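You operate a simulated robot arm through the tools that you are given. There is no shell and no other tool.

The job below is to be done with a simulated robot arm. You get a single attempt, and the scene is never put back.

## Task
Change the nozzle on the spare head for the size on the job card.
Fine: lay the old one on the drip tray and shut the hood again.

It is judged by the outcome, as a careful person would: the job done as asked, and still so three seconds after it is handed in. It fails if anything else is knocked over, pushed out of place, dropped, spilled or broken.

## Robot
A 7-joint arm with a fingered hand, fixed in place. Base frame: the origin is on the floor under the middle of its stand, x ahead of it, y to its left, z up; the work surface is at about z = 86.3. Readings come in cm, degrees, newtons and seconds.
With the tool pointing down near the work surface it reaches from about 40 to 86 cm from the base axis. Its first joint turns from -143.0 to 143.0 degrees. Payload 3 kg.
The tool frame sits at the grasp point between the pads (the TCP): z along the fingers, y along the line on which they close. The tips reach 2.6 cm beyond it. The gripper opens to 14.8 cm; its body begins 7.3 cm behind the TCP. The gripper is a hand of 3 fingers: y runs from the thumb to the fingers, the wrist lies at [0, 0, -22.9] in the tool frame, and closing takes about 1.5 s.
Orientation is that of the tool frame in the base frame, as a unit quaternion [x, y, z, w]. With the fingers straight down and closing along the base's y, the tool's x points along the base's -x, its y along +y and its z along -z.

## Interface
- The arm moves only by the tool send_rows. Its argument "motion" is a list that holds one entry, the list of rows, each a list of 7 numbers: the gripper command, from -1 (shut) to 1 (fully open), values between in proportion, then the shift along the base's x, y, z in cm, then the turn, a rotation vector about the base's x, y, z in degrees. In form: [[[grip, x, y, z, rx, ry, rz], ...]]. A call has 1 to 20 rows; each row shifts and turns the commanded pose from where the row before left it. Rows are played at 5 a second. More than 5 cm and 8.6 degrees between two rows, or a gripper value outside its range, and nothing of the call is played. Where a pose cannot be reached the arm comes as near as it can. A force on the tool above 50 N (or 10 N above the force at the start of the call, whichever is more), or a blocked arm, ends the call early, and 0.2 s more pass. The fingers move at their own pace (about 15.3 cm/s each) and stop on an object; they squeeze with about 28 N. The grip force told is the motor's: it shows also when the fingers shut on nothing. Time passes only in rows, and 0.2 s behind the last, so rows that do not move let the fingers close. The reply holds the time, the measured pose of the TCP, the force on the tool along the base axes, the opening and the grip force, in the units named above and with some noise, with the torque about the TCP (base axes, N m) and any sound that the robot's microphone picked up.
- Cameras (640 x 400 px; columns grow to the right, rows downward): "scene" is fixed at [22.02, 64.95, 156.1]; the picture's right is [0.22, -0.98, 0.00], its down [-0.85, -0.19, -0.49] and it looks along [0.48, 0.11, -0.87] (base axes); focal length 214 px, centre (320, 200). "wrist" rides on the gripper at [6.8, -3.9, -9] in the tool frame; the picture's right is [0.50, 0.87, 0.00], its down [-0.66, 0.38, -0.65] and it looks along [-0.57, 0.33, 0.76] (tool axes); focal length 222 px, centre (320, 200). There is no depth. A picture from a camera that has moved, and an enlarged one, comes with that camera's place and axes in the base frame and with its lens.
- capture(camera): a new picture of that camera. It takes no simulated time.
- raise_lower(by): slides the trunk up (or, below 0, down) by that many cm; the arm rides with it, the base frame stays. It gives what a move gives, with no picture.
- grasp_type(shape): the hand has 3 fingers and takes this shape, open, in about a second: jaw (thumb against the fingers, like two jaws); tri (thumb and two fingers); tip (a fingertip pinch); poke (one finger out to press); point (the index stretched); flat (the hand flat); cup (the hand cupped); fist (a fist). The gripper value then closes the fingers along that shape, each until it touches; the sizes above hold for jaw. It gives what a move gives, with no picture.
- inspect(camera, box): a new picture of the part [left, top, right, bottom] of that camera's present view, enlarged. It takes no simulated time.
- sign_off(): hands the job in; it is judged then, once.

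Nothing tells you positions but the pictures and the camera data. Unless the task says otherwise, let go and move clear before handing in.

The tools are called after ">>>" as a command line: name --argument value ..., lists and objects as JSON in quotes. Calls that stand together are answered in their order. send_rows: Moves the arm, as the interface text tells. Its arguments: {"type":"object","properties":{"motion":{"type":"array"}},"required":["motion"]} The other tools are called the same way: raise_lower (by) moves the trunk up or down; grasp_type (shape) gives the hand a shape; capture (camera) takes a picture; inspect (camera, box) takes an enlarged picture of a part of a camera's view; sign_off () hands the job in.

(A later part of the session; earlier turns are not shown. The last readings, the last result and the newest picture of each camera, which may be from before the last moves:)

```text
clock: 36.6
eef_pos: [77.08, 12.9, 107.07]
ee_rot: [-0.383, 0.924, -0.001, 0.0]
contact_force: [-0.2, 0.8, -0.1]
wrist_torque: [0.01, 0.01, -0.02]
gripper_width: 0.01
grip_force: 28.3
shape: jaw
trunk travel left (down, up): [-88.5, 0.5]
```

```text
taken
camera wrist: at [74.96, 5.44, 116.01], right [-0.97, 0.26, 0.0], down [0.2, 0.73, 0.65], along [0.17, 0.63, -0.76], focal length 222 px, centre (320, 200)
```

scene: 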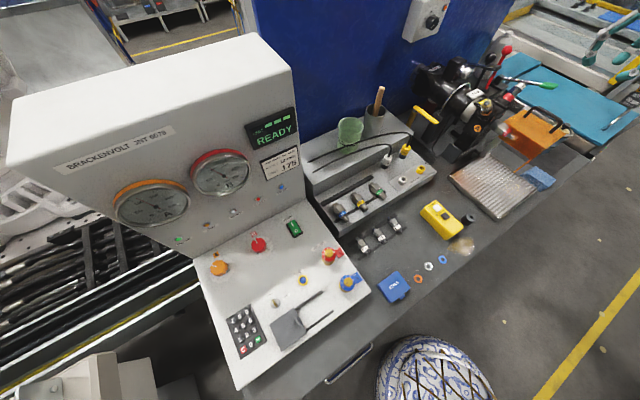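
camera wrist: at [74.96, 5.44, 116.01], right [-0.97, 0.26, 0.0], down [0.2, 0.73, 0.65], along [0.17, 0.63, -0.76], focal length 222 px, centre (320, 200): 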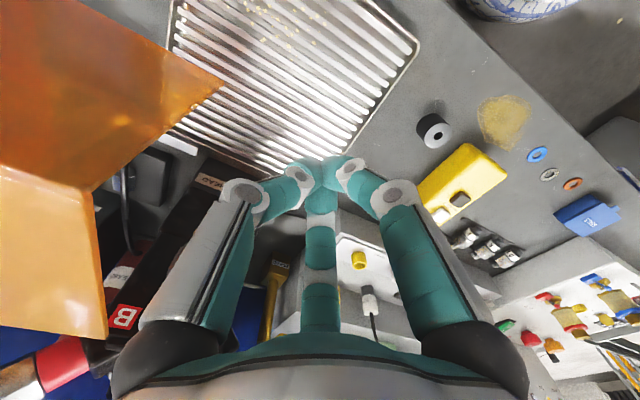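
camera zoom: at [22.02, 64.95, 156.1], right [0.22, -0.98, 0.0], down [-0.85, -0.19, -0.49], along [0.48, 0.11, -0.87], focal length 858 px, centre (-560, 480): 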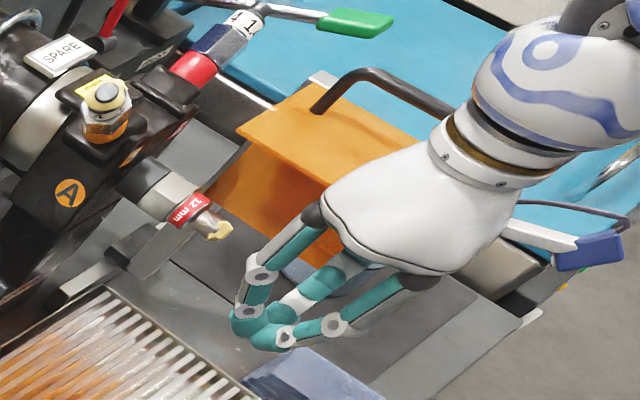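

The hand is in place beside the front panel. I push along (0.7,-0.7).

>>> send_rows --motion '[[[-1, 0.55, -0.55, 0, 0, 0, 0], [-1, 0.55, -0.55, 0, 0, 0, 0], [-1, 0.55, -0.55, 0, 0, 0, 0], [-1, 0.55, -0.55, 0, 0, 0, 0], [-1, 0.55, -0.55, 0, 0, 0, 0], [-1, 0.55, -0.55, 0, 0, 0, 0], [-1, 0.55, -0.55, 0, 0, 0, 0], [-1, 0.55, -0.55, 0, 0, 0, 0]]]'

>>> inspect --camera "scene" --box '[460, 80, 620, 180]'

>>> capture --camera "wrist"

```text
clock: 38.4
eef_pos: [81.31, 8.4, 107.12]
ee_rot: [-0.383, 0.924, -0.001, 0.0]
contact_force: [-0.7, 0.1, -0.5]
wrist_torque: [-0.04, 0.01, -0.02]
gripper_width: 0.0
grip_force: 28.2
shape: jaw
trunk travel left (down, up): [-88.5, 0.5]
```

```text
4.00 times, centred on (540, 130) of scene
camera zoom: at [22.02, 64.95, 156.1], right [0.22, -0.98, 0.0], down [-0.85, -0.19, -0.49], along [0.48, 0.11, -0.87], focal length 858 px, centre (-560, 480)
```

zoom: 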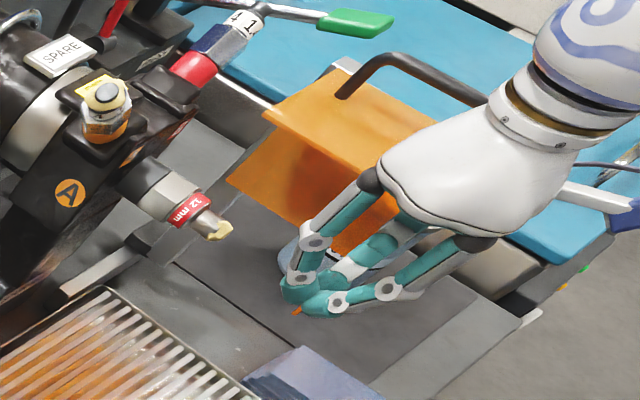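

```text
taken
camera wrist: at [79.26, 0.87, 116.14], right [-0.97, 0.26, 0.0], down [0.2, 0.73, 0.65], along [0.17, 0.63, -0.76], focal length 222 px, centre (320, 200)
```

wrist: 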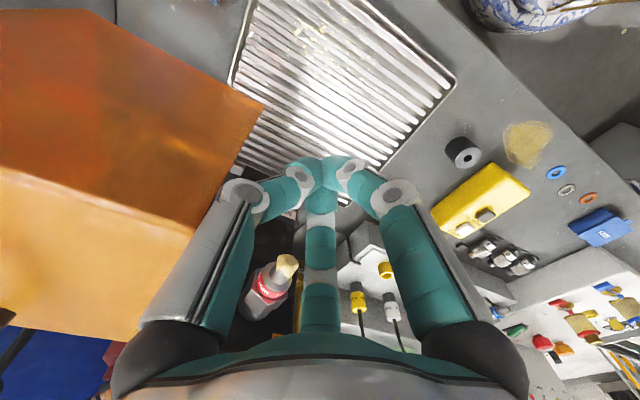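

It slides with almost no force. I push about 5.5 cm more.

>>> send_rows --motion '[[[-1, 0.55, -0.55, 0, 0, 0, 0], [-1, 0.55, -0.55, 0, 0, 0, 0], [-1, 0.55, -0.55, 0, 0, 0, 0], [-1, 0.55, -0.55, 0, 0, 0, 0], [-1, 0.55, -0.55, 0, 0, 0, 0], [-1, 0.55, -0.55, 0, 0, 0, 0], [-1, 0.55, -0.55, 0, 0, 0, 0]]]'

>>> inspect --camera "scene" --box '[460, 80, 620, 180]'

>>> capture --camera "wrist"

```text
clock: 40.0
eef_pos: [85.23, 4.44, 107.1]
ee_rot: [-0.383, 0.924, 0.001, 0.0]
contact_force: [-0.6, 0.1, -0.1]
wrist_torque: [-0.03, -0.04, -0.03]
gripper_width: 0.0
grip_force: 27.5
shape: jaw
trunk travel left (down, up): [-88.5, 0.5]
```

```text
4.00 times, centred on (540, 130) of scene
camera zoom: at [22.02, 64.95, 156.1], right [0.22, -0.98, 0.0], down [-0.85, -0.19, -0.49], along [0.48, 0.11, -0.87], focal length 858 px, centre (-560, 480)
```

zoom: 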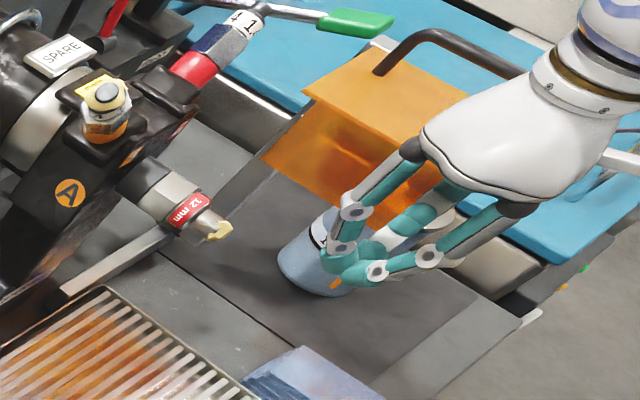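

```text
taken
camera wrist: at [83.24, -2.93, 116.22], right [-0.97, 0.26, 0.0], down [0.2, 0.73, 0.65], along [0.17, 0.63, -0.76], focal length 222 px, centre (320, 200)
```

wrist: 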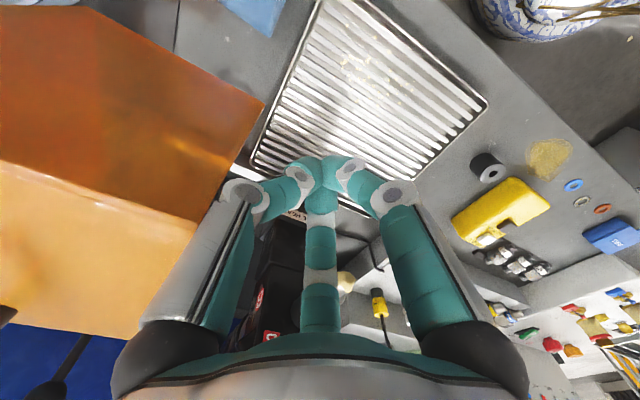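

The hood is now clear by about 10 cm. Next I back off, lower to z≈98 where the arm can turn, and rotate the hand level so it points along the nozzle axis toward the head.

>>> send_rows --motion '[[[-1, -2.2, 0.3, -1, 0, 0, 0], [-1, -2.2, 0.3, -2, 0, 0, 0], [-1, -2.2, 0.3, -3, 0, 0, 0], [-1, -2.2, 0.3, -3, 0, 0, 0]]]'

>>> capture --camera "scene"

```text
clock: 41.0
eef_pos: [76.37, 5.86, 97.99]
ee_rot: [-0.382, 0.924, 0.0, 0.001]
contact_force: [-0.1, 0.3, 0.3]
wrist_torque: [0.05, -0.01, 0.0]
gripper_width: 0.0
grip_force: 27.7
shape: jaw
trunk travel left (down, up): [-88.5, 0.5]
```

```text
taken
```

scene: 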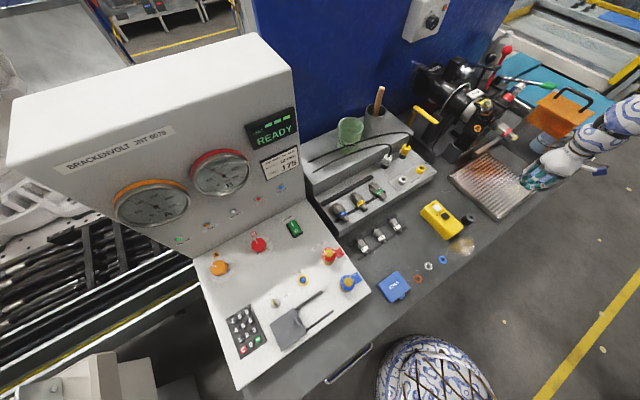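

Now the first half of the rotation about (0.7,-0.7,0).

>>> send_rows --motion '[[[-1, 0, 0, 0, 5.8, -5.8, 0], [-1, 0, 0, 0, 5.8, -5.8, 0], [-1, 0, 0, 0, 5.8, -5.8, 0], [-1, 0, 0, 0, 5.8, -5.8, 0], [-1, 0, 0, 0, 5.8, -5.8, 0]]]'

```text
clock: 42.2
eef_pos: [76.25, 6.12, 98.15]
ee_rot: [-0.358, 0.865, 0.135, 0.325]
contact_force: [0.1, 0.1, -0.2]
wrist_torque: [0.0, 0.0, 0.0]
gripper_width: 0.0
grip_force: 28.2
shape: jaw
out of reach, approached as far as the arm can: row 4
trunk travel left (down, up): [-88.5, 0.5]
```

Nearly as predicted. I shift a touch toward the head and finish the rotation.

>>> send_rows --motion '[[[-1, 0.8, 0.5, 0, 5.8, -5.8, 0], [-1, 0, 0, 0, 5.8, -5.8, 0], [-1, 0, 0, 0, 5.8, -5.8, 0], [-1, 0, 0, 0, 5.8, -5.8, 0], [-1, 0, 0, 0, 5.8, -5.8, 0], [-1, 0, 0, 0, 5.8, -5.8, 0]]]'

>>> capture --camera "wrist"

>>> inspect --camera "scene" --box '[440, 80, 640, 205]'

```text
clock: 43.6
eef_pos: [77.03, 6.52, 98.05]
ee_rot: [-0.27, 0.652, 0.272, 0.655]
contact_force: [-0.5, -0.8, 0.1]
wrist_torque: [0.01, -0.01, -0.02]
gripper_width: 0.0
grip_force: 27.8
shape: jaw
trunk travel left (down, up): [-88.5, 0.5]
```

```text
taken
camera wrist: at [73.34, -2.56, 91.39], right [-0.61, 0.61, -0.5], down [-0.73, -0.2, 0.65], along [0.3, 0.76, 0.57], focal length 222 px, centre (320, 200)
```

wrist: 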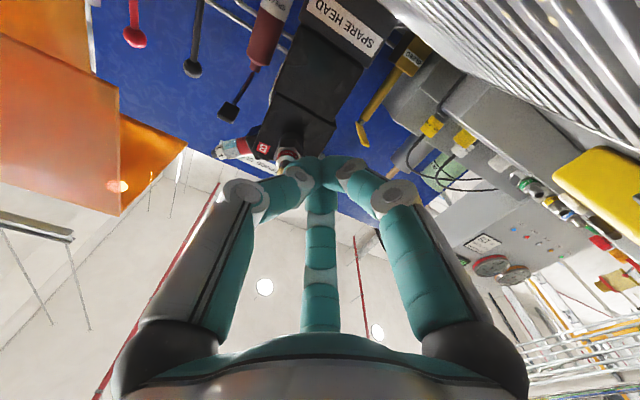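

```text
3.20 times, centred on (540, 142) of scene
camera zoom: at [22.02, 64.95, 156.1], right [0.22, -0.98, 0.0], down [-0.85, -0.19, -0.49], along [0.48, 0.11, -0.87], focal length 686 px, centre (-384, 384)
```

zoom: 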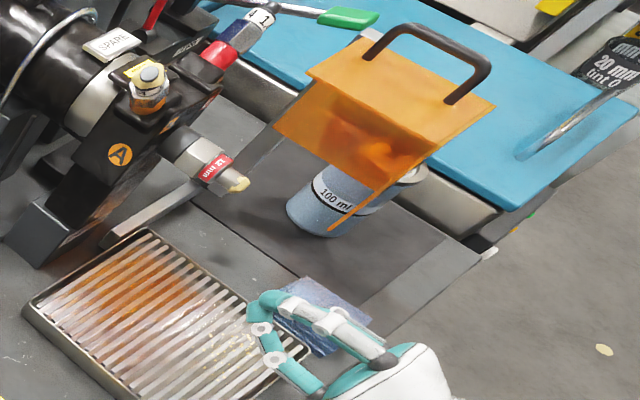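

The hand is level and on the nozzle's line. I raise it to the nozzle height and test how far the hand can roll about the nozzle axis, first in the tightening direction to gain unscrewing range.

>>> send_rows --motion '[[[-1, 0, 0, 3.9, 0, 0, 0], [-1, 0, 0, 3.8, 0, 0, 0], [-1, 0, 0, 0, 6, 6, 0], [-1, 0, 0, 0, 6, 6, 0], [-1, 0, 0, 0, 6, 6, 0], [-1, 0, 0, 0, 6, 6, 0], [-1, 0, 0, 0, 6, 6, 0], [-1, 0, 0, 0, 6, 6, 0], [-1, 0, 0, 0, 6, 6, 0], [-1, 0, 0, 0, 6, 6, 0]]]'

>>> capture --camera "wrist"

```text
clock: 45.8
eef_pos: [77.02, 6.56, 105.85]
ee_rot: [0.141, 0.692, 0.59, 0.391]
contact_force: [0.7, -0.6, -1.1]
wrist_torque: [0.0, 0.0, -0.01]
gripper_width: 0.0
grip_force: 28.0
shape: jaw
trunk travel left (down, up): [-88.5, 0.5]
```

```text
taken
camera wrist: at [67.18, 3.73, 99.73], right [-0.56, 0.56, 0.62], down [-0.14, -0.79, 0.59], along [0.82, 0.25, 0.52], focal length 222 px, centre (320, 200)
```

wrist: 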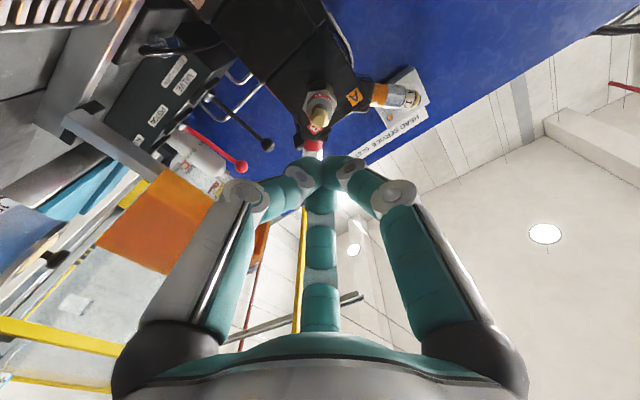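

The roll works and the nozzle is dead ahead. I keep rolling to find the limit.

>>> send_rows --motion '[[[-1, 0, 0, 0, 6, 6, 0], [-1, 0, 0, 0, 6, 6, 0], [-1, 0, 0, 0, 6, 6, 0], [-1, 0, 0, 0, 6, 6, 0], [-1, 0, 0, 0, 6, 6, 0], [-1, 0, 0, 0, 6, 6, 0], [-1, 0, 0, 0, 6, 6, 0], [-1, 0, 0, 0, 6, 6, 0]]]'

```text
clock: 47.6
eef_pos: [77.03, 6.59, 105.84]
ee_rot: [0.505, 0.496, 0.706, -0.005]
contact_force: [0.8, 0.5, -0.4]
wrist_torque: [-0.01, -0.02, 0.03]
gripper_width: 0.0
grip_force: 27.8
shape: jaw
trunk travel left (down, up): [-88.5, 0.5]
```

Still no limit after about 136°. Continuing.

>>> send_rows --motion '[[[-1, 0, 0, 0, 6, 6, 0], [-1, 0, 0, 0, 6, 6, 0], [-1, 0, 0, 0, 6, 6, 0], [-1, 0, 0, 0, 6, 6, 0], [-1, 0, 0, 0, 6, 6, 0], [-1, 0, 0, 0, 6, 6, 0], [-1, 0, 0, 0, 6, 6, 0], [-1, 0, 0, 0, 6, 6, 0]]]'

```text
clock: 49.4
eef_pos: [76.99, 6.51, 105.83]
ee_rot: [0.696, 0.131, 0.582, -0.398]
contact_force: [-0.4, 0.2, -0.7]
wrist_torque: [0.0, 0.02, 0.0]
gripper_width: 0.0
grip_force: 28.0
shape: jaw
trunk travel left (down, up): [-88.5, 0.5]
```

>>> send_rows --motion '[[[-1, 0, 0, 0, 6, 6, 0], [-1, 0, 0, 0, 6, 6, 0], [-1, 0, 0, 0, 6, 6, 0], [-1, 0, 0, 0, 6, 6, 0], [-1, 0, 0, 0, 6, 6, 0], [-1, 0, 0, 0, 6, 6, 0], [-1, 0, 0, 0, 6, 6, 0], [-1, 0, 0, 0, 6, 6, 0]]]'

>>> capture --camera "wrist"

```text
clock: 51.2
eef_pos: [77.02, 6.66, 105.72]
ee_rot: [-0.65, 0.278, -0.261, 0.657]
contact_force: [-0.4, 0.4, 0.2]
wrist_torque: [0.02, 0.01, -0.01]
gripper_width: 0.0
grip_force: 28.1
shape: jaw
trunk travel left (down, up): [-88.5, 0.5]
```

```text
taken
camera wrist: at [75.48, -4.58, 109.55], right [0.34, -0.34, -0.88], down [-0.93, 0.01, -0.36], along [0.13, 0.94, -0.31], focal length 222 px, centre (320, 200)
```

wrist: 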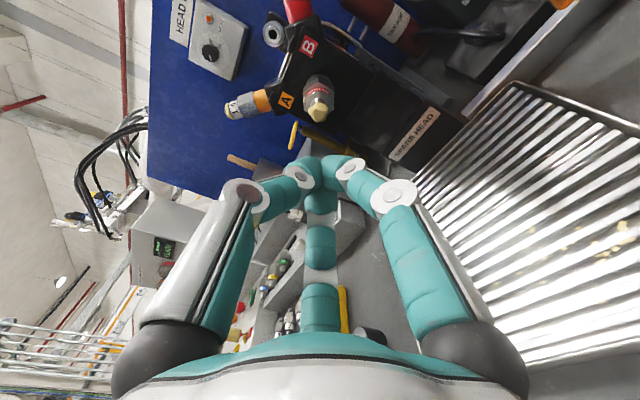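

The wrist roll has at least 272° of range. The nozzle is straight ahead; I zoom in to check the alignment.

>>> inspect --camera "wrist" --box '[272, 60, 368, 120]'

```text
6.67 times, centred on (320, 90) of wrist
camera zoom: at [75.48, -4.58, 109.55], right [0.34, -0.34, -0.88], down [-0.93, 0.01, -0.36], along [0.13, 0.94, -0.31], focal length 1481 px, centre (320, 933)
```

zoom: 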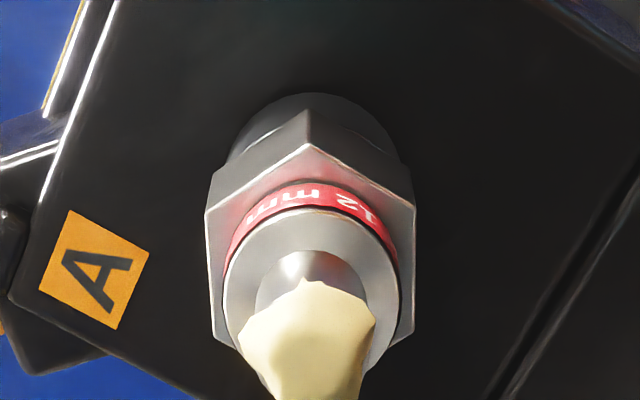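

Alignment is within about 1 mm in this view. The three fingers would land on the hexagon's corners, so I roll 30° more to put them on flats, then check again.

>>> send_rows --motion '[[[-1, 0, 0, 0, 5.3, 5.3, 0], [-1, 0, 0, 0, 5.3, 5.3, 0], [-1, 0, 0, 0, 5.3, 5.3, 0], [-1, 0, 0, 0, 5.3, 5.3, 0]]]'

>>> inspect --camera "wrist" --box '[272, 60, 368, 120]'

```text
clock: 52.2
eef_pos: [77.04, 6.55, 105.79]
ee_rot: [-0.65, 0.278, -0.261, 0.657]
contact_force: [-0.9, 0.0, -0.3]
wrist_torque: [-0.02, 0.0, -0.01]
gripper_width: 0.0
grip_force: 27.9
shape: jaw
out of reach, approached as far as the arm can: row 1, 2, 3, 4
trunk travel left (down, up): [-88.5, 0.5]
```

```text
6.67 times, centred on (320, 90) of wrist
camera zoom: at [75.48, -4.58, 109.56], right [0.34, -0.34, -0.88], down [-0.93, 0.01, -0.36], along [0.13, 0.94, -0.31], focal length 1481 px, centre (320, 933)
```

zoom: 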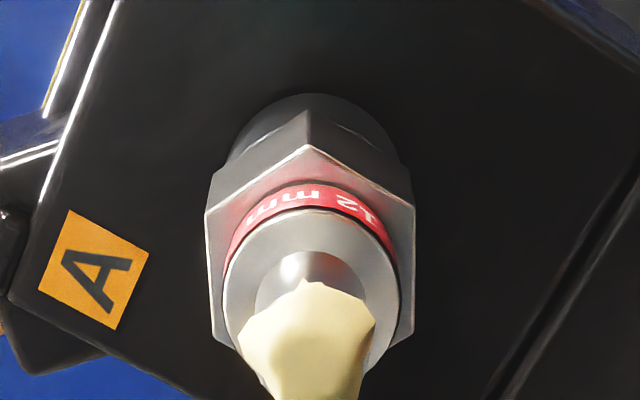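

That is the roll limit, so I go 30° the other way instead, which still leaves about 300° for unscrewing.

>>> send_rows --motion '[[[-1, 0, 0, 0, -5.3, -5.3, 0], [-1, 0, 0, 0, -5.3, -5.3, 0], [-1, 0, 0, 0, -5.3, -5.3, 0], [-1, 0, 0, 0, -5.3, -5.3, 0]]]'

>>> inspect --camera "wrist" --box '[272, 60, 368, 120]'

```text
clock: 53.2
eef_pos: [77.05, 6.53, 105.79]
ee_rot: [0.7, -0.1, 0.423, -0.566]
contact_force: [0.5, -0.2, -0.7]
wrist_torque: [0.0, 0.02, -0.04]
gripper_width: 0.0
grip_force: 28.8
shape: jaw
trunk travel left (down, up): [-88.5, 0.5]
```

```text
6.67 times, centred on (320, 90) of wrist
camera zoom: at [73.49, -2.61, 112.53], right [0.6, -0.6, -0.52], down [-0.74, -0.19, -0.64], along [0.29, 0.78, -0.56], focal length 1481 px, centre (320, 933)
```

zoom: 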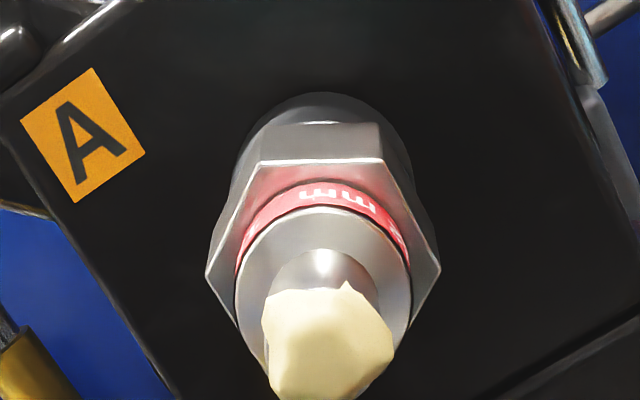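

Now the flats face the fingers, and the nozzle axis is at L=50.0 (x-y=70.7), z=106.05. I correct the small offset, open to about 7 cm and advance part way around the nozzle tip.

>>> send_rows --motion '[[[-0.05, 0.13, -0.13, 0.25, 0, 0, 0], [-0.05, 0, 0, 0, 0, 0, 0], [-0.05, 0, 0, 0, 0, 0, 0], [-0.05, 0, 0, 0, 0, 0, 0], [-0.05, 1.4, 1.4, 0, 0, 0, 0], [-0.05, 1.4, 1.4, 0, 0, 0, 0], [-0.05, 1.4, 1.4, 0, 0, 0, 0], [-0.05, 1.4, 1.4, 0, 0, 0, 0], [-0.05, 1.2, 1.2, 0, 0, 0, 0]]]'

>>> capture --camera "wrist"

>>> inspect --camera "scene" --box '[440, 80, 640, 205]'

```text
clock: 55.2
eef_pos: [83.83, 13.34, 106.01]
ee_rot: [0.701, -0.102, 0.422, -0.566]
contact_force: [0.0, -0.1, 0.5]
wrist_torque: [0.01, 0.03, -0.02]
gripper_width: 7.01
grip_force: 0.0
shape: jaw
trunk travel left (down, up): [-88.5, 0.5]
```

```text
taken
camera wrist: at [80.33, 4.21, 112.74], right [0.6, -0.6, -0.52], down [-0.74, -0.18, -0.64], along [0.29, 0.78, -0.56], focal length 222 px, centre (320, 200)
```

wrist: 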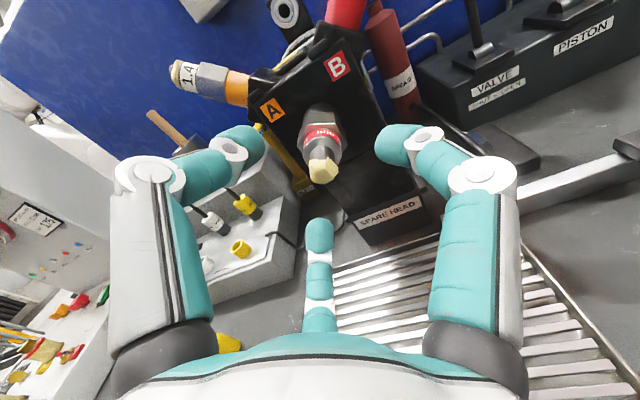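

```text
3.20 times, centred on (540, 142) of scene
camera zoom: at [22.02, 64.95, 156.1], right [0.22, -0.98, 0.0], down [-0.85, -0.19, -0.49], along [0.48, 0.11, -0.87], focal length 686 px, centre (-384, 384)
```

zoom: 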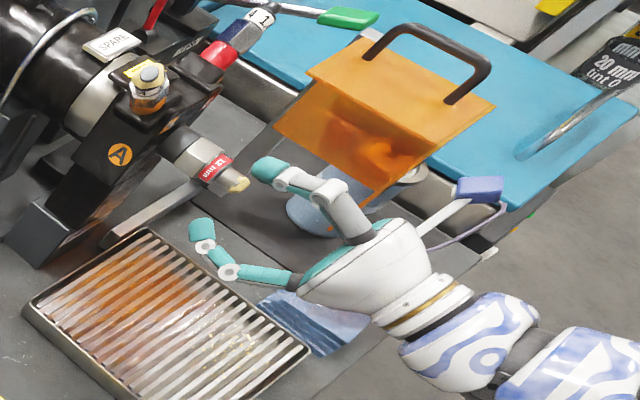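

The three fingers surround the nozzle evenly. I advance 4.5 cm more with a small lateral correction.

>>> send_rows --motion '[[[-0.05, 1.2, 0.95, 0.05, 0, 0, 0], [-0.05, 1.1, 1.1, 0, 0, 0, 0], [-0.05, 1.0, 1.0, 0, 0, 0, 0], [-0.05, 0, 0, 0, 0, 0, 0]]]'

>>> capture --camera "wrist"

>>> inspect --camera "scene" --box '[460, 90, 588, 170]'

```text
clock: 56.2
eef_pos: [87.3, 16.05, 106.03]
ee_rot: [0.701, -0.101, 0.422, -0.566]
contact_force: [-0.1, -0.3, 0.3]
wrist_torque: [0.02, 0.0, -0.02]
gripper_width: 6.98
grip_force: 0.1
shape: jaw
trunk travel left (down, up): [-88.5, 0.5]
```

```text
taken
camera wrist: at [83.82, 6.96, 112.83], right [0.6, -0.6, -0.52], down [-0.74, -0.18, -0.64], along [0.29, 0.78, -0.56], focal length 222 px, centre (320, 200)
```

wrist: 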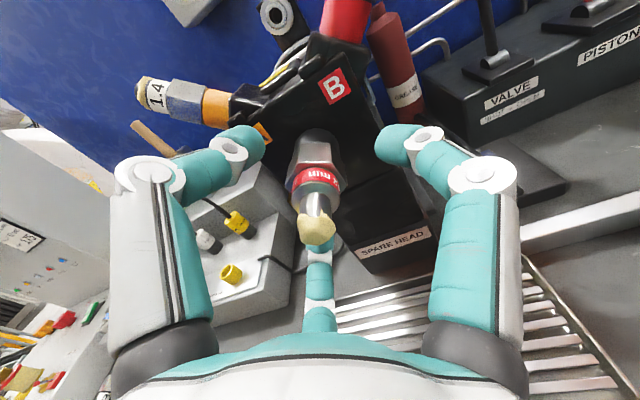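

```text
5.00 times, centred on (524, 130) of scene
camera zoom: at [22.02, 64.95, 156.1], right [0.22, -0.98, 0.0], down [-0.85, -0.19, -0.49], along [0.48, 0.11, -0.87], focal length 1072 px, centre (-700, 550)
```

zoom: 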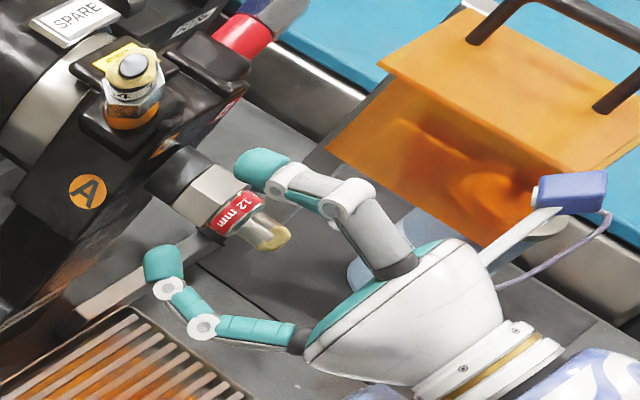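

The fingertips are level with the hexagon. I make a 2 mm centring correction and close on it.

>>> send_rows --motion '[[[-0.2, -0.12, 0.12, 0.1, 0, 0, 0], [-0.4, 0, 0, 0, 0, 0, 0], [-0.6, 0, 0, 0, 0, 0, 0], [-1, 0, 0, 0, 0, 0, 0], [-1, 0, 0, 0, 0, 0, 0], [-1, 0, 0, 0, 0, 0, 0], [-1, 0, 0, 0, 0, 0, 0]]]'

>>> capture --camera "wrist"

>>> inspect --camera "scene" --box '[460, 90, 588, 170]'

```text
clock: 57.8
eef_pos: [87.17, 16.39, 106.12]
ee_rot: [0.7, -0.1, 0.422, -0.567]
contact_force: [0.9, 2.0, 1.8]
wrist_torque: [0.05, -0.01, 0.04]
gripper_width: 2.68
grip_force: 27.4
shape: jaw
trunk travel left (down, up): [-88.5, 0.5]
```

```text
taken
camera wrist: at [83.67, 7.24, 112.89], right [0.6, -0.6, -0.52], down [-0.74, -0.19, -0.64], along [0.29, 0.78, -0.56], focal length 222 px, centre (320, 200)
```

wrist: 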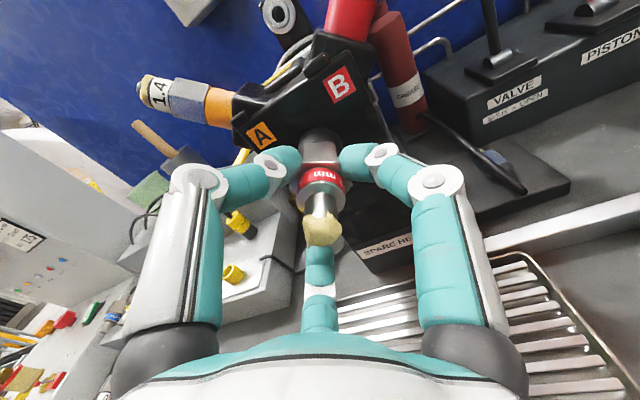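

```text
5.00 times, centred on (524, 130) of scene
camera zoom: at [22.02, 64.95, 156.1], right [0.22, -0.98, 0.0], down [-0.85, -0.19, -0.49], along [0.48, 0.11, -0.87], focal length 1072 px, centre (-700, 550)
```

zoom: 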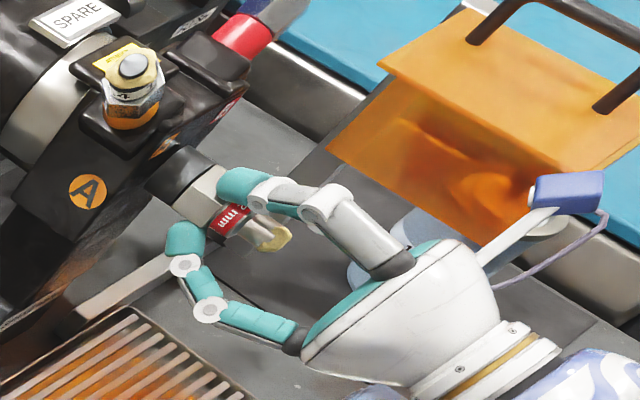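

The grip is on the hexagon at 2.68 cm. I turn it counter-clockwise as seen from the front (rotation about -n'), first by a small angle to read the torque.

>>> send_rows --motion '[[[-1, 0, 0, 0, -4, -4, 0], [-1, 0, 0, 0, -4, -4, 0], [-1, 0, 0, 0, -4, -4, 0], [-1, 0, 0, 0, 0, 0, 0]]]'

>>> inspect --camera "wrist" --box '[256, 110, 384, 190]'

>>> inspect --camera "scene" --box '[490, 115, 538, 145]'

```text
clock: 58.8
eef_pos: [87.13, 16.39, 106.14]
ee_rot: [0.708, 0.004, 0.501, -0.497]
contact_force: [0.0, 3.4, 3.2]
wrist_torque: [0.06, -0.04, 0.08]
gripper_width: 2.67
grip_force: 27.8
shape: jaw
trunk travel left (down, up): [-88.5, 0.5]
```

```text
5.00 times, centred on (320, 150) of wrist
camera zoom: at [82.14, 8.73, 113.79], right [0.69, -0.68, -0.25], down [-0.6, -0.33, -0.73], along [0.42, 0.65, -0.64], focal length 1111 px, centre (320, 450)
```

zoom: 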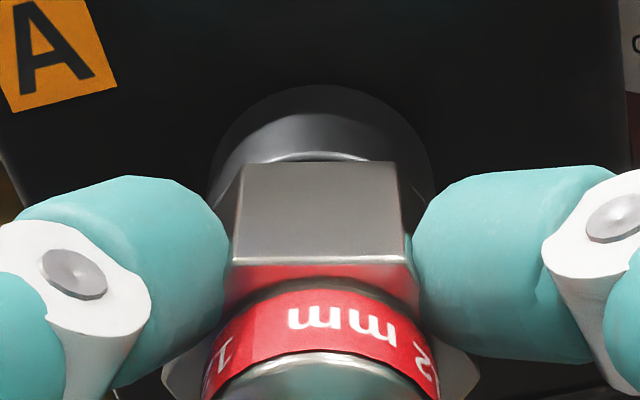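

```text
13.33 times, centred on (514, 130) of scene
camera zoom: at [22.02, 64.95, 156.1], right [0.22, -0.98, 0.0], down [-0.85, -0.19, -0.49], along [0.48, 0.11, -0.87], focal length 2860 px, centre (-2267, 1133)
```

zoom: 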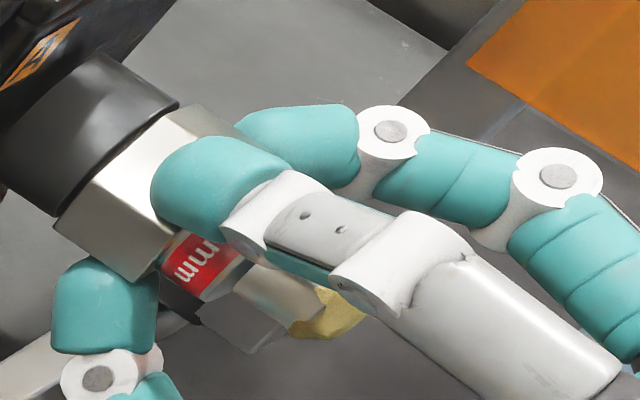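

The nozzle turns with the hand and the torque is tiny. I continue unscrewing about 100° and watch the axial force.

>>> send_rows --motion '[[[-1, 0, 0, 0, -5.5, -5.5, 0], [-1, 0, 0, 0, -5.5, -5.5, 0], [-1, 0, 0, 0, -5.5, -5.5, 0], [-1, 0, 0, 0, -5.5, -5.5, 0], [-1, 0, 0, 0, -5.5, -5.5, 0], [-1, 0, 0, 0, -5.5, -5.5, 0], [-1, 0, 0, 0, 0, 0, 0]]]'

>>> inspect --camera "wrist" --box '[256, 110, 384, 190]'

>>> inspect --camera "scene" --box '[490, 115, 538, 145]'

```text
clock: 60.4
eef_pos: [87.04, 16.52, 106.17]
ee_rot: [0.649, 0.283, 0.658, -0.257]
contact_force: [-2.1, 2.7, -1.9]
wrist_torque: [-0.07, 0.07, 0.08]
gripper_width: 2.67
grip_force: 28.3
shape: jaw
trunk travel left (down, up): [-88.5, 0.5]
```

```text
5.00 times, centred on (320, 150) of wrist
camera zoom: at [77.77, 13.16, 112.88], right [0.6, -0.6, 0.53], down [-0.18, -0.75, -0.64], along [0.78, 0.29, -0.56], focal length 1111 px, centre (320, 450)
```

zoom: 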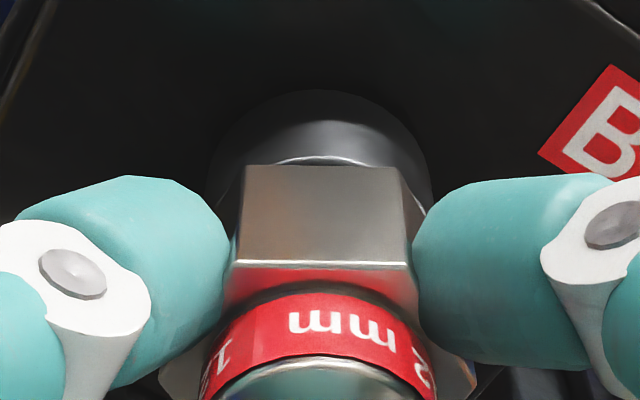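

```text
13.33 times, centred on (514, 130) of scene
camera zoom: at [22.02, 64.95, 156.1], right [0.22, -0.98, 0.0], down [-0.85, -0.19, -0.49], along [0.48, 0.11, -0.87], focal length 2860 px, centre (-2267, 1133)
```

zoom: 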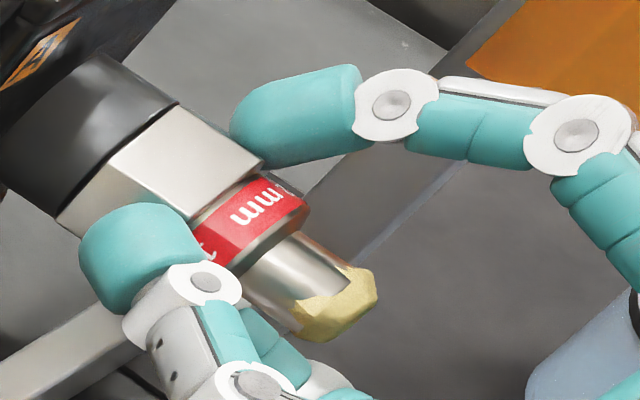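

Turning nicely together (64° so far). Continuing about 80° more.

>>> send_rows --motion '[[[-1, 0, 0, 0, -5.6, -5.6, 0], [-1, 0, 0, 0, -5.6, -5.6, 0], [-1, 0, 0, 0, -5.6, -5.6, 0], [-1, 0, 0, 0, -5.6, -5.6, 0], [-1, 0, 0, 0, -5.6, -5.6, 0], [-1, 0, 0, 0, -5.6, -5.6, 0], [-1, 0, 0, 0, -5.6, -5.6, 0], [-1, 0, 0, 0, -5.6, -5.6, 0], [-1, 0, 0, 0, -5.6, -5.6, 0], [-1, 0, 0, 0, -5.6, -5.6, 0], [-1, 0, 0, 0, 0, 0, 0]]]'

>>> inspect --camera "wrist" --box '[256, 110, 384, 190]'

>>> inspect --camera "scene" --box '[490, 115, 538, 145]'

```text
clock: 62.8
eef_pos: [87.09, 16.52, 106.1]
ee_rot: [0.32, 0.631, 0.671, 0.221]
contact_force: [-9.0, 3.0, -8.5]
wrist_torque: [-0.21, 0.24, 0.18]
gripper_width: 2.71
grip_force: 27.5
shape: jaw
trunk travel left (down, up): [-88.5, 0.5]
```

```text
5.00 times, centred on (320, 150) of wrist
camera zoom: at [75.57, 15.35, 103.38], right [-0.26, 0.26, 0.93], down [0.03, -0.96, 0.28], along [0.97, 0.1, 0.24], focal length 1111 px, centre (320, 450)
```

zoom: 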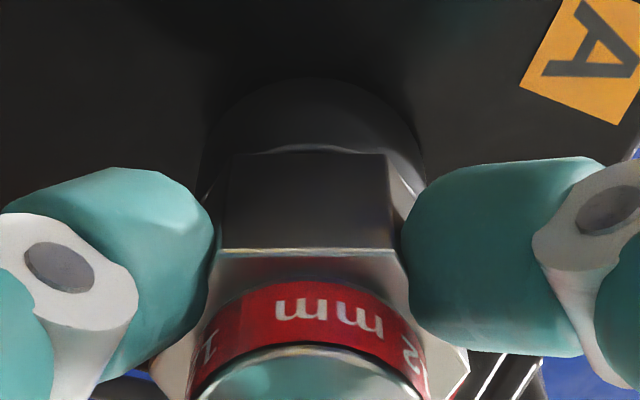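

```text
13.33 times, centred on (514, 130) of scene
camera zoom: at [22.02, 64.95, 156.1], right [0.22, -0.98, 0.0], down [-0.85, -0.19, -0.49], along [0.48, 0.11, -0.87], focal length 2860 px, centre (-2267, 1133)
```

zoom: 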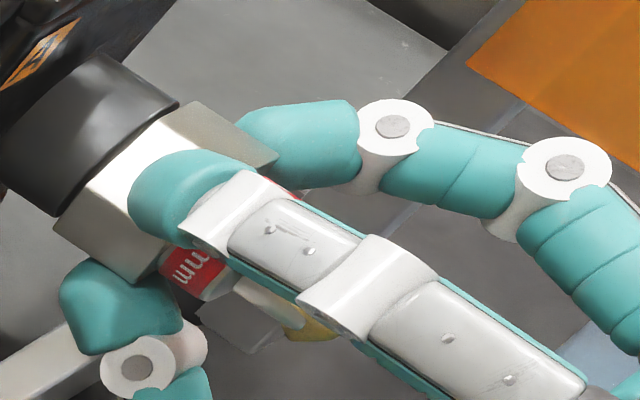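

About 143° so far; the nozzle pushes outward slightly and a small off-centre load shows. I compensate and continue.

>>> send_rows --motion '[[[-1, -0.1, 0.05, -0.08, -5.6, -5.6, 0], [-1, -0.05, 0, -0.06, -5.6, -5.6, 0], [-1, -0.03, 0, -0.04, -5.6, -5.6, 0], [-1, -0.02, -0.02, 0, -5.6, -5.6, 0], [-1, -0.02, -0.02, 0, -5.6, -5.6, 0], [-1, -0.02, -0.02, 0, -5.6, -5.6, 0], [-1, -0.02, -0.02, 0, -5.6, -5.6, 0], [-1, -0.02, -0.02, 0, -5.6, -5.6, 0], [-1, 0, 0, 0, 0, 0, 0]]]'

>>> inspect --camera "wrist" --box '[256, 110, 384, 190]'

>>> inspect --camera "scene" --box '[490, 115, 538, 145]'

```text
clock: 64.8
eef_pos: [86.89, 16.41, 105.89]
ee_rot: [-0.059, 0.704, 0.455, 0.542]
contact_force: [2.3, -0.8, -0.4]
wrist_torque: [-0.03, 0.06, -0.09]
gripper_width: 2.68
grip_force: 28.3
shape: jaw
trunk travel left (down, up): [-88.5, 0.5]
```

```text
5.00 times, centred on (320, 150) of wrist
camera zoom: at [80.01, 10.59, 98.24], right [-0.7, 0.71, 0.09], down [-0.42, -0.51, 0.75], along [0.58, 0.49, 0.65], focal length 1111 px, centre (320, 450)
```

zoom: 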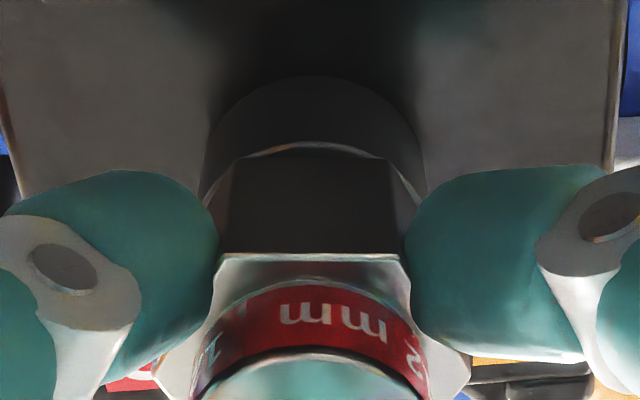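

```text
13.33 times, centred on (514, 130) of scene
camera zoom: at [22.02, 64.95, 156.1], right [0.22, -0.98, 0.0], down [-0.85, -0.19, -0.49], along [0.48, 0.11, -0.87], focal length 2860 px, centre (-2267, 1133)
```

zoom: 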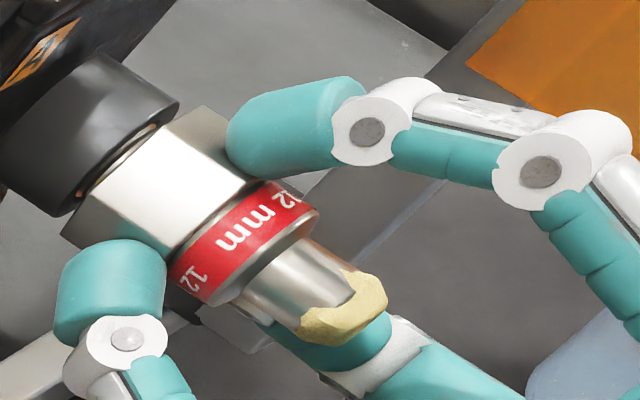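

A gap has opened between collar and hexagon, so it is backing out. I continue to turn with a slight outward motion.

>>> send_rows --motion '[[[-1, -0.01, -0.01, 0, -5.6, -5.6, 0], [-1, -0.01, -0.01, 0, -5.6, -5.6, 0], [-1, -0.01, -0.01, 0, -5.6, -5.6, 0], [-1, -0.01, -0.01, 0, -5.6, -5.6, 0], [-1, -0.01, -0.01, 0, -5.6, -5.6, 0], [-1, -0.01, -0.01, 0, -5.6, -5.6, 0], [-1, -0.01, -0.01, 0, -5.6, -5.6, 0], [-1, -0.01, -0.01, 0, -5.6, -5.6, 0], [-1, -0.01, -0.01, 0, -5.6, -5.6, 0], [-1, 0, 0, 0, 0, 0, 0]]]'

>>> inspect --camera "scene" --box '[490, 115, 538, 145]'

>>> capture --camera "wrist"

```text
clock: 67.0
eef_pos: [86.9, 16.27, 105.95]
ee_rot: [-0.46, 0.536, 0.057, 0.706]
contact_force: [2.6, -3.0, -0.4]
wrist_torque: [-0.02, 0.04, -0.2]
gripper_width: 2.68
grip_force: 28.3
shape: jaw
trunk travel left (down, up): [-88.5, 0.5]
```

```text
13.33 times, centred on (514, 130) of scene
camera zoom: at [22.02, 64.95, 156.1], right [0.22, -0.98, 0.0], down [-0.85, -0.19, -0.49], along [0.48, 0.11, -0.87], focal length 2860 px, centre (-2267, 1133)
```

zoom: 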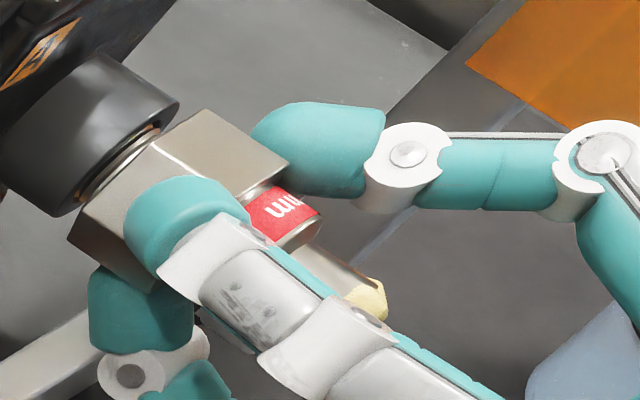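

```text
taken
camera wrist: at [85.43, 4.93, 102.89], right [-0.29, 0.29, -0.91], down [-0.95, 0.02, 0.31], along [0.11, 0.96, 0.27], focal length 222 px, centre (320, 200)
```

wrist: 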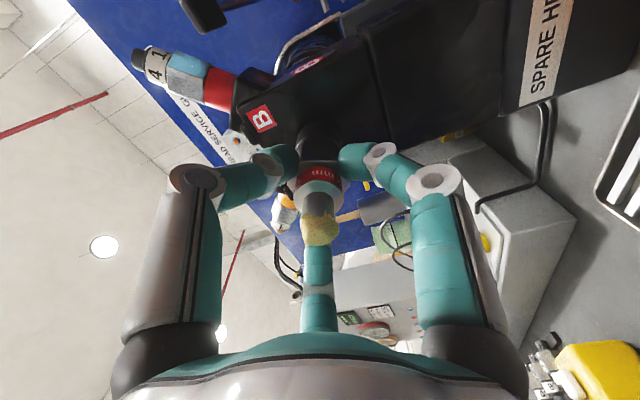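

Threads are visible now after about 277°. I turn to near the roll limit, then will regrip.

>>> send_rows --motion '[[[-1, -0.01, -0.01, 0, -5.6, -5.6, 0], [-1, -0.01, -0.01, 0, -5.6, -5.6, 0], [-1, -0.01, -0.01, 0, -5.6, -5.6, 0], [-1, -0.01, -0.01, 0, -5.6, -5.6, 0], [-1, -0.01, -0.01, 0, -5.6, -5.6, 0], [-1, 0, 0, 0, 0, 0, 0]]]'

>>> inspect --camera "scene" --box '[490, 115, 538, 145]'

```text
clock: 68.4
eef_pos: [86.74, 16.05, 106.03]
ee_rot: [-0.615, 0.35, -0.186, 0.682]
contact_force: [1.9, -3.1, -0.6]
wrist_torque: [0.02, 0.02, -0.11]
gripper_width: 2.66
grip_force: 28.1
shape: jaw
trunk travel left (down, up): [-88.5, 0.5]
```

```text
13.33 times, centred on (514, 130) of scene
camera zoom: at [22.02, 64.95, 156.1], right [0.22, -0.98, 0.0], down [-0.85, -0.19, -0.49], along [0.48, 0.11, -0.87], focal length 2860 px, centre (-2267, 1133)
```

zoom: 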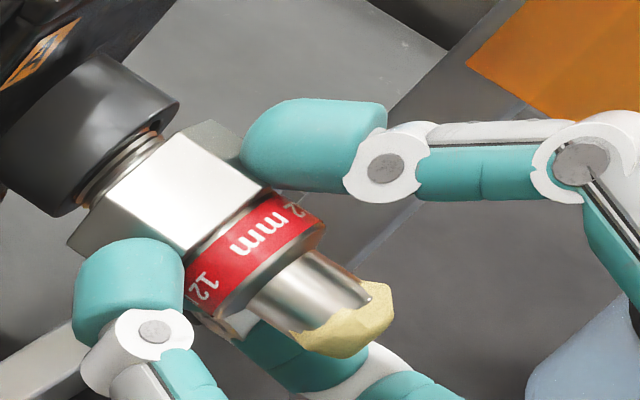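

The gap keeps growing. I try a gentle outward pull of a few millimetres to see whether it is already free.

>>> send_rows --motion '[[[-1, -0.12, -0.12, 0, 0, 0, 0], [-1, -0.12, -0.12, 0, 0, 0, 0], [-1, 0, 0, 0, 0, 0, 0]]]'

>>> inspect --camera "scene" --box '[490, 115, 538, 145]'

```text
clock: 69.2
eef_pos: [86.47, 16.1, 105.97]
ee_rot: [-0.614, 0.35, -0.184, 0.683]
contact_force: [4.6, -1.0, -0.5]
wrist_torque: [-0.01, 0.01, -0.23]
gripper_width: 2.66
grip_force: 27.8
shape: jaw
trunk travel left (down, up): [-88.5, 0.5]
```

```text
13.33 times, centred on (514, 130) of scene
camera zoom: at [22.02, 64.95, 156.1], right [0.22, -0.98, 0.0], down [-0.85, -0.19, -0.49], along [0.48, 0.11, -0.87], focal length 2860 px, centre (-2267, 1133)
```

zoom: 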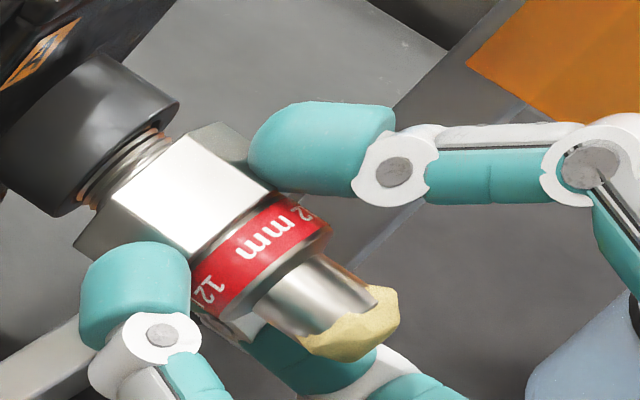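

It moves outward with only about 2.5 N, so it seems unthreaded. I keep drawing it straight out along the axis.

>>> send_rows --motion '[[[-1, -0.2, -0.2, 0, 0, 0, 0], [-1, -0.2, -0.2, 0, 0, 0, 0], [-1, -0.2, -0.2, 0, 0, 0, 0], [-1, 0, 0, 0, 0, 0, 0]]]'

>>> inspect --camera "scene" --box '[490, 115, 538, 145]'

```text
clock: 70.2
eef_pos: [85.98, 15.52, 106.08]
ee_rot: [-0.614, 0.349, -0.185, 0.683]
contact_force: [0.6, 0.2, -0.2]
wrist_torque: [-0.07, 0.04, 0.0]
gripper_width: 2.67
grip_force: 28.0
shape: jaw
trunk travel left (down, up): [-88.5, 0.5]
```

```text
13.33 times, centred on (514, 130) of scene
camera zoom: at [22.02, 64.95, 156.1], right [0.22, -0.98, 0.0], down [-0.85, -0.19, -0.49], along [0.48, 0.11, -0.87], focal length 2860 px, centre (-2267, 1133)
```

zoom: 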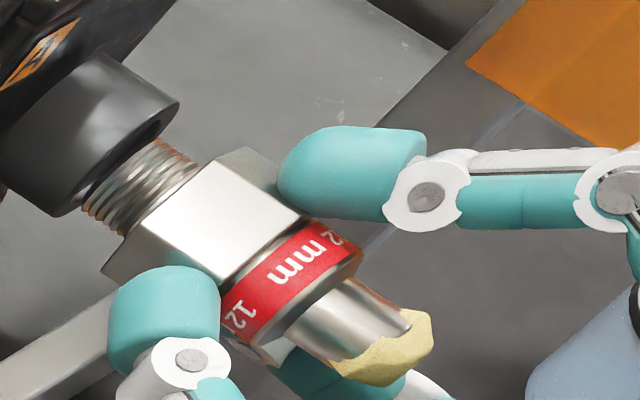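

The old nozzle is free and firmly held. I draw it straight back out of the head.

>>> send_rows --motion '[[[-1, -0.4, -0.4, 0, 0, 0, 0], [-1, -0.5, -0.5, 0, 0, 0, 0], [-1, -0.7, -0.7, 0, 0, 0, 0], [-1, -0.9, -0.9, 0, 0, 0, 0], [-1, -1, -1, 0, 0, 0, 0], [-1, -1, -1, 0, 0, 0, 0], [-1, -1, -1, 0, 0, 0, 0]]]'

>>> capture --camera "wrist"

>>> inspect --camera "scene" --box '[460, 90, 620, 190]'

```text
clock: 71.8
eef_pos: [80.5, 9.91, 105.91]
ee_rot: [-0.614, 0.35, -0.185, 0.682]
contact_force: [0.1, -0.3, -0.4]
wrist_torque: [0.0, 0.04, 0.0]
gripper_width: 2.68
grip_force: 28.1
shape: jaw
trunk travel left (down, up): [-88.5, 0.5]
```

```text
taken
camera wrist: at [79.34, -1.79, 108.15], right [0.19, -0.19, -0.96], down [-0.98, 0.05, -0.2], along [0.09, 0.98, -0.18], focal length 222 px, centre (320, 200)
```

wrist: 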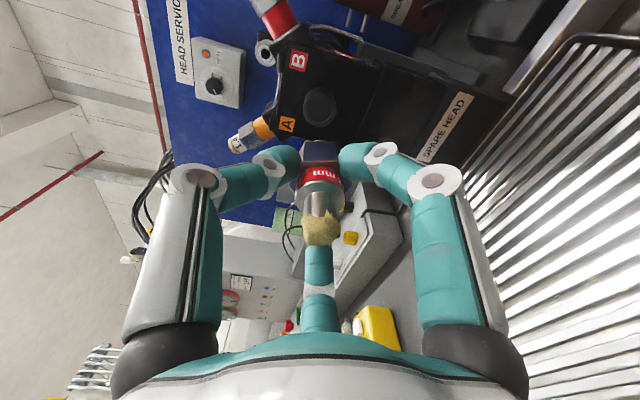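

```text
4.00 times, centred on (540, 140) of scene
camera zoom: at [22.02, 64.95, 156.1], right [0.22, -0.98, 0.0], down [-0.85, -0.19, -0.49], along [0.48, 0.11, -0.87], focal length 858 px, centre (-560, 440)
```

zoom: 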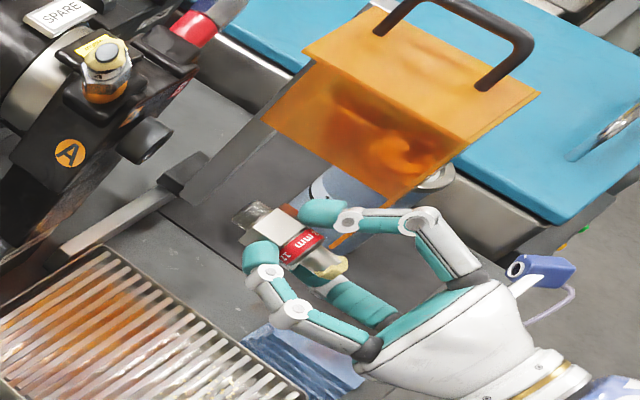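

The nozzle is out. I move it left over the tray, tilting the hand about 42° downward so the threaded end leads.

>>> send_rows --motion '[[[-1, -0.7, 0.42, -0.5, -5.94, 5.94, 0], [-1, -0.7, 0.42, -1, -5.94, 5.94, 0], [-1, -0.7, 0.42, -1.5, -5.94, 5.94, 0], [-1, -0.7, 0.42, -1.5, -5.94, 5.94, 0], [-1, -0.7, 0.42, -1.5, -5.94, 5.94, 0], [-1, 0, 0, 0, 0, 0, 0]]]'

>>> capture --camera "wrist"

>>> inspect --camera "scene" --box '[460, 110, 620, 210]'

```text
clock: 73.2
eef_pos: [76.9, 12.06, 99.88]
ee_rot: [0.795, -0.451, 0.106, -0.392]
contact_force: [-0.6, 0.2, -0.2]
wrist_torque: [0.0, 0.01, 0.03]
gripper_width: 2.61
grip_force: 27.6
shape: jaw
trunk travel left (down, up): [-88.5, 0.5]
```

```text
taken
camera wrist: at [78.42, 3.01, 107.69], right [-0.27, -0.65, -0.72], down [-0.95, 0.07, 0.29], along [-0.13, 0.76, -0.64], focal length 222 px, centre (320, 200)
```

wrist: 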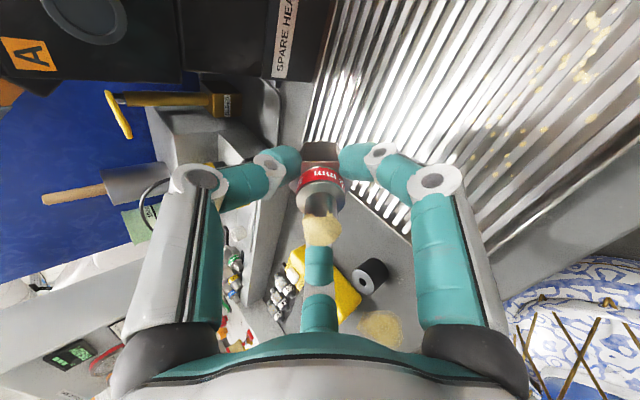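

```text
4.00 times, centred on (540, 160) of scene
camera zoom: at [22.02, 64.95, 156.1], right [0.22, -0.98, 0.0], down [-0.85, -0.19, -0.49], along [0.48, 0.11, -0.87], focal length 858 px, centre (-560, 360)
```

zoom: 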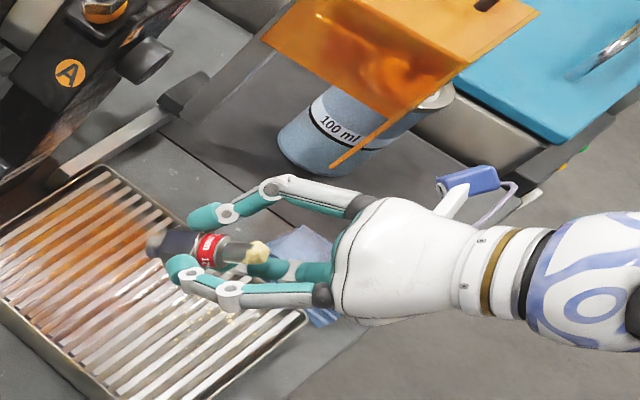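

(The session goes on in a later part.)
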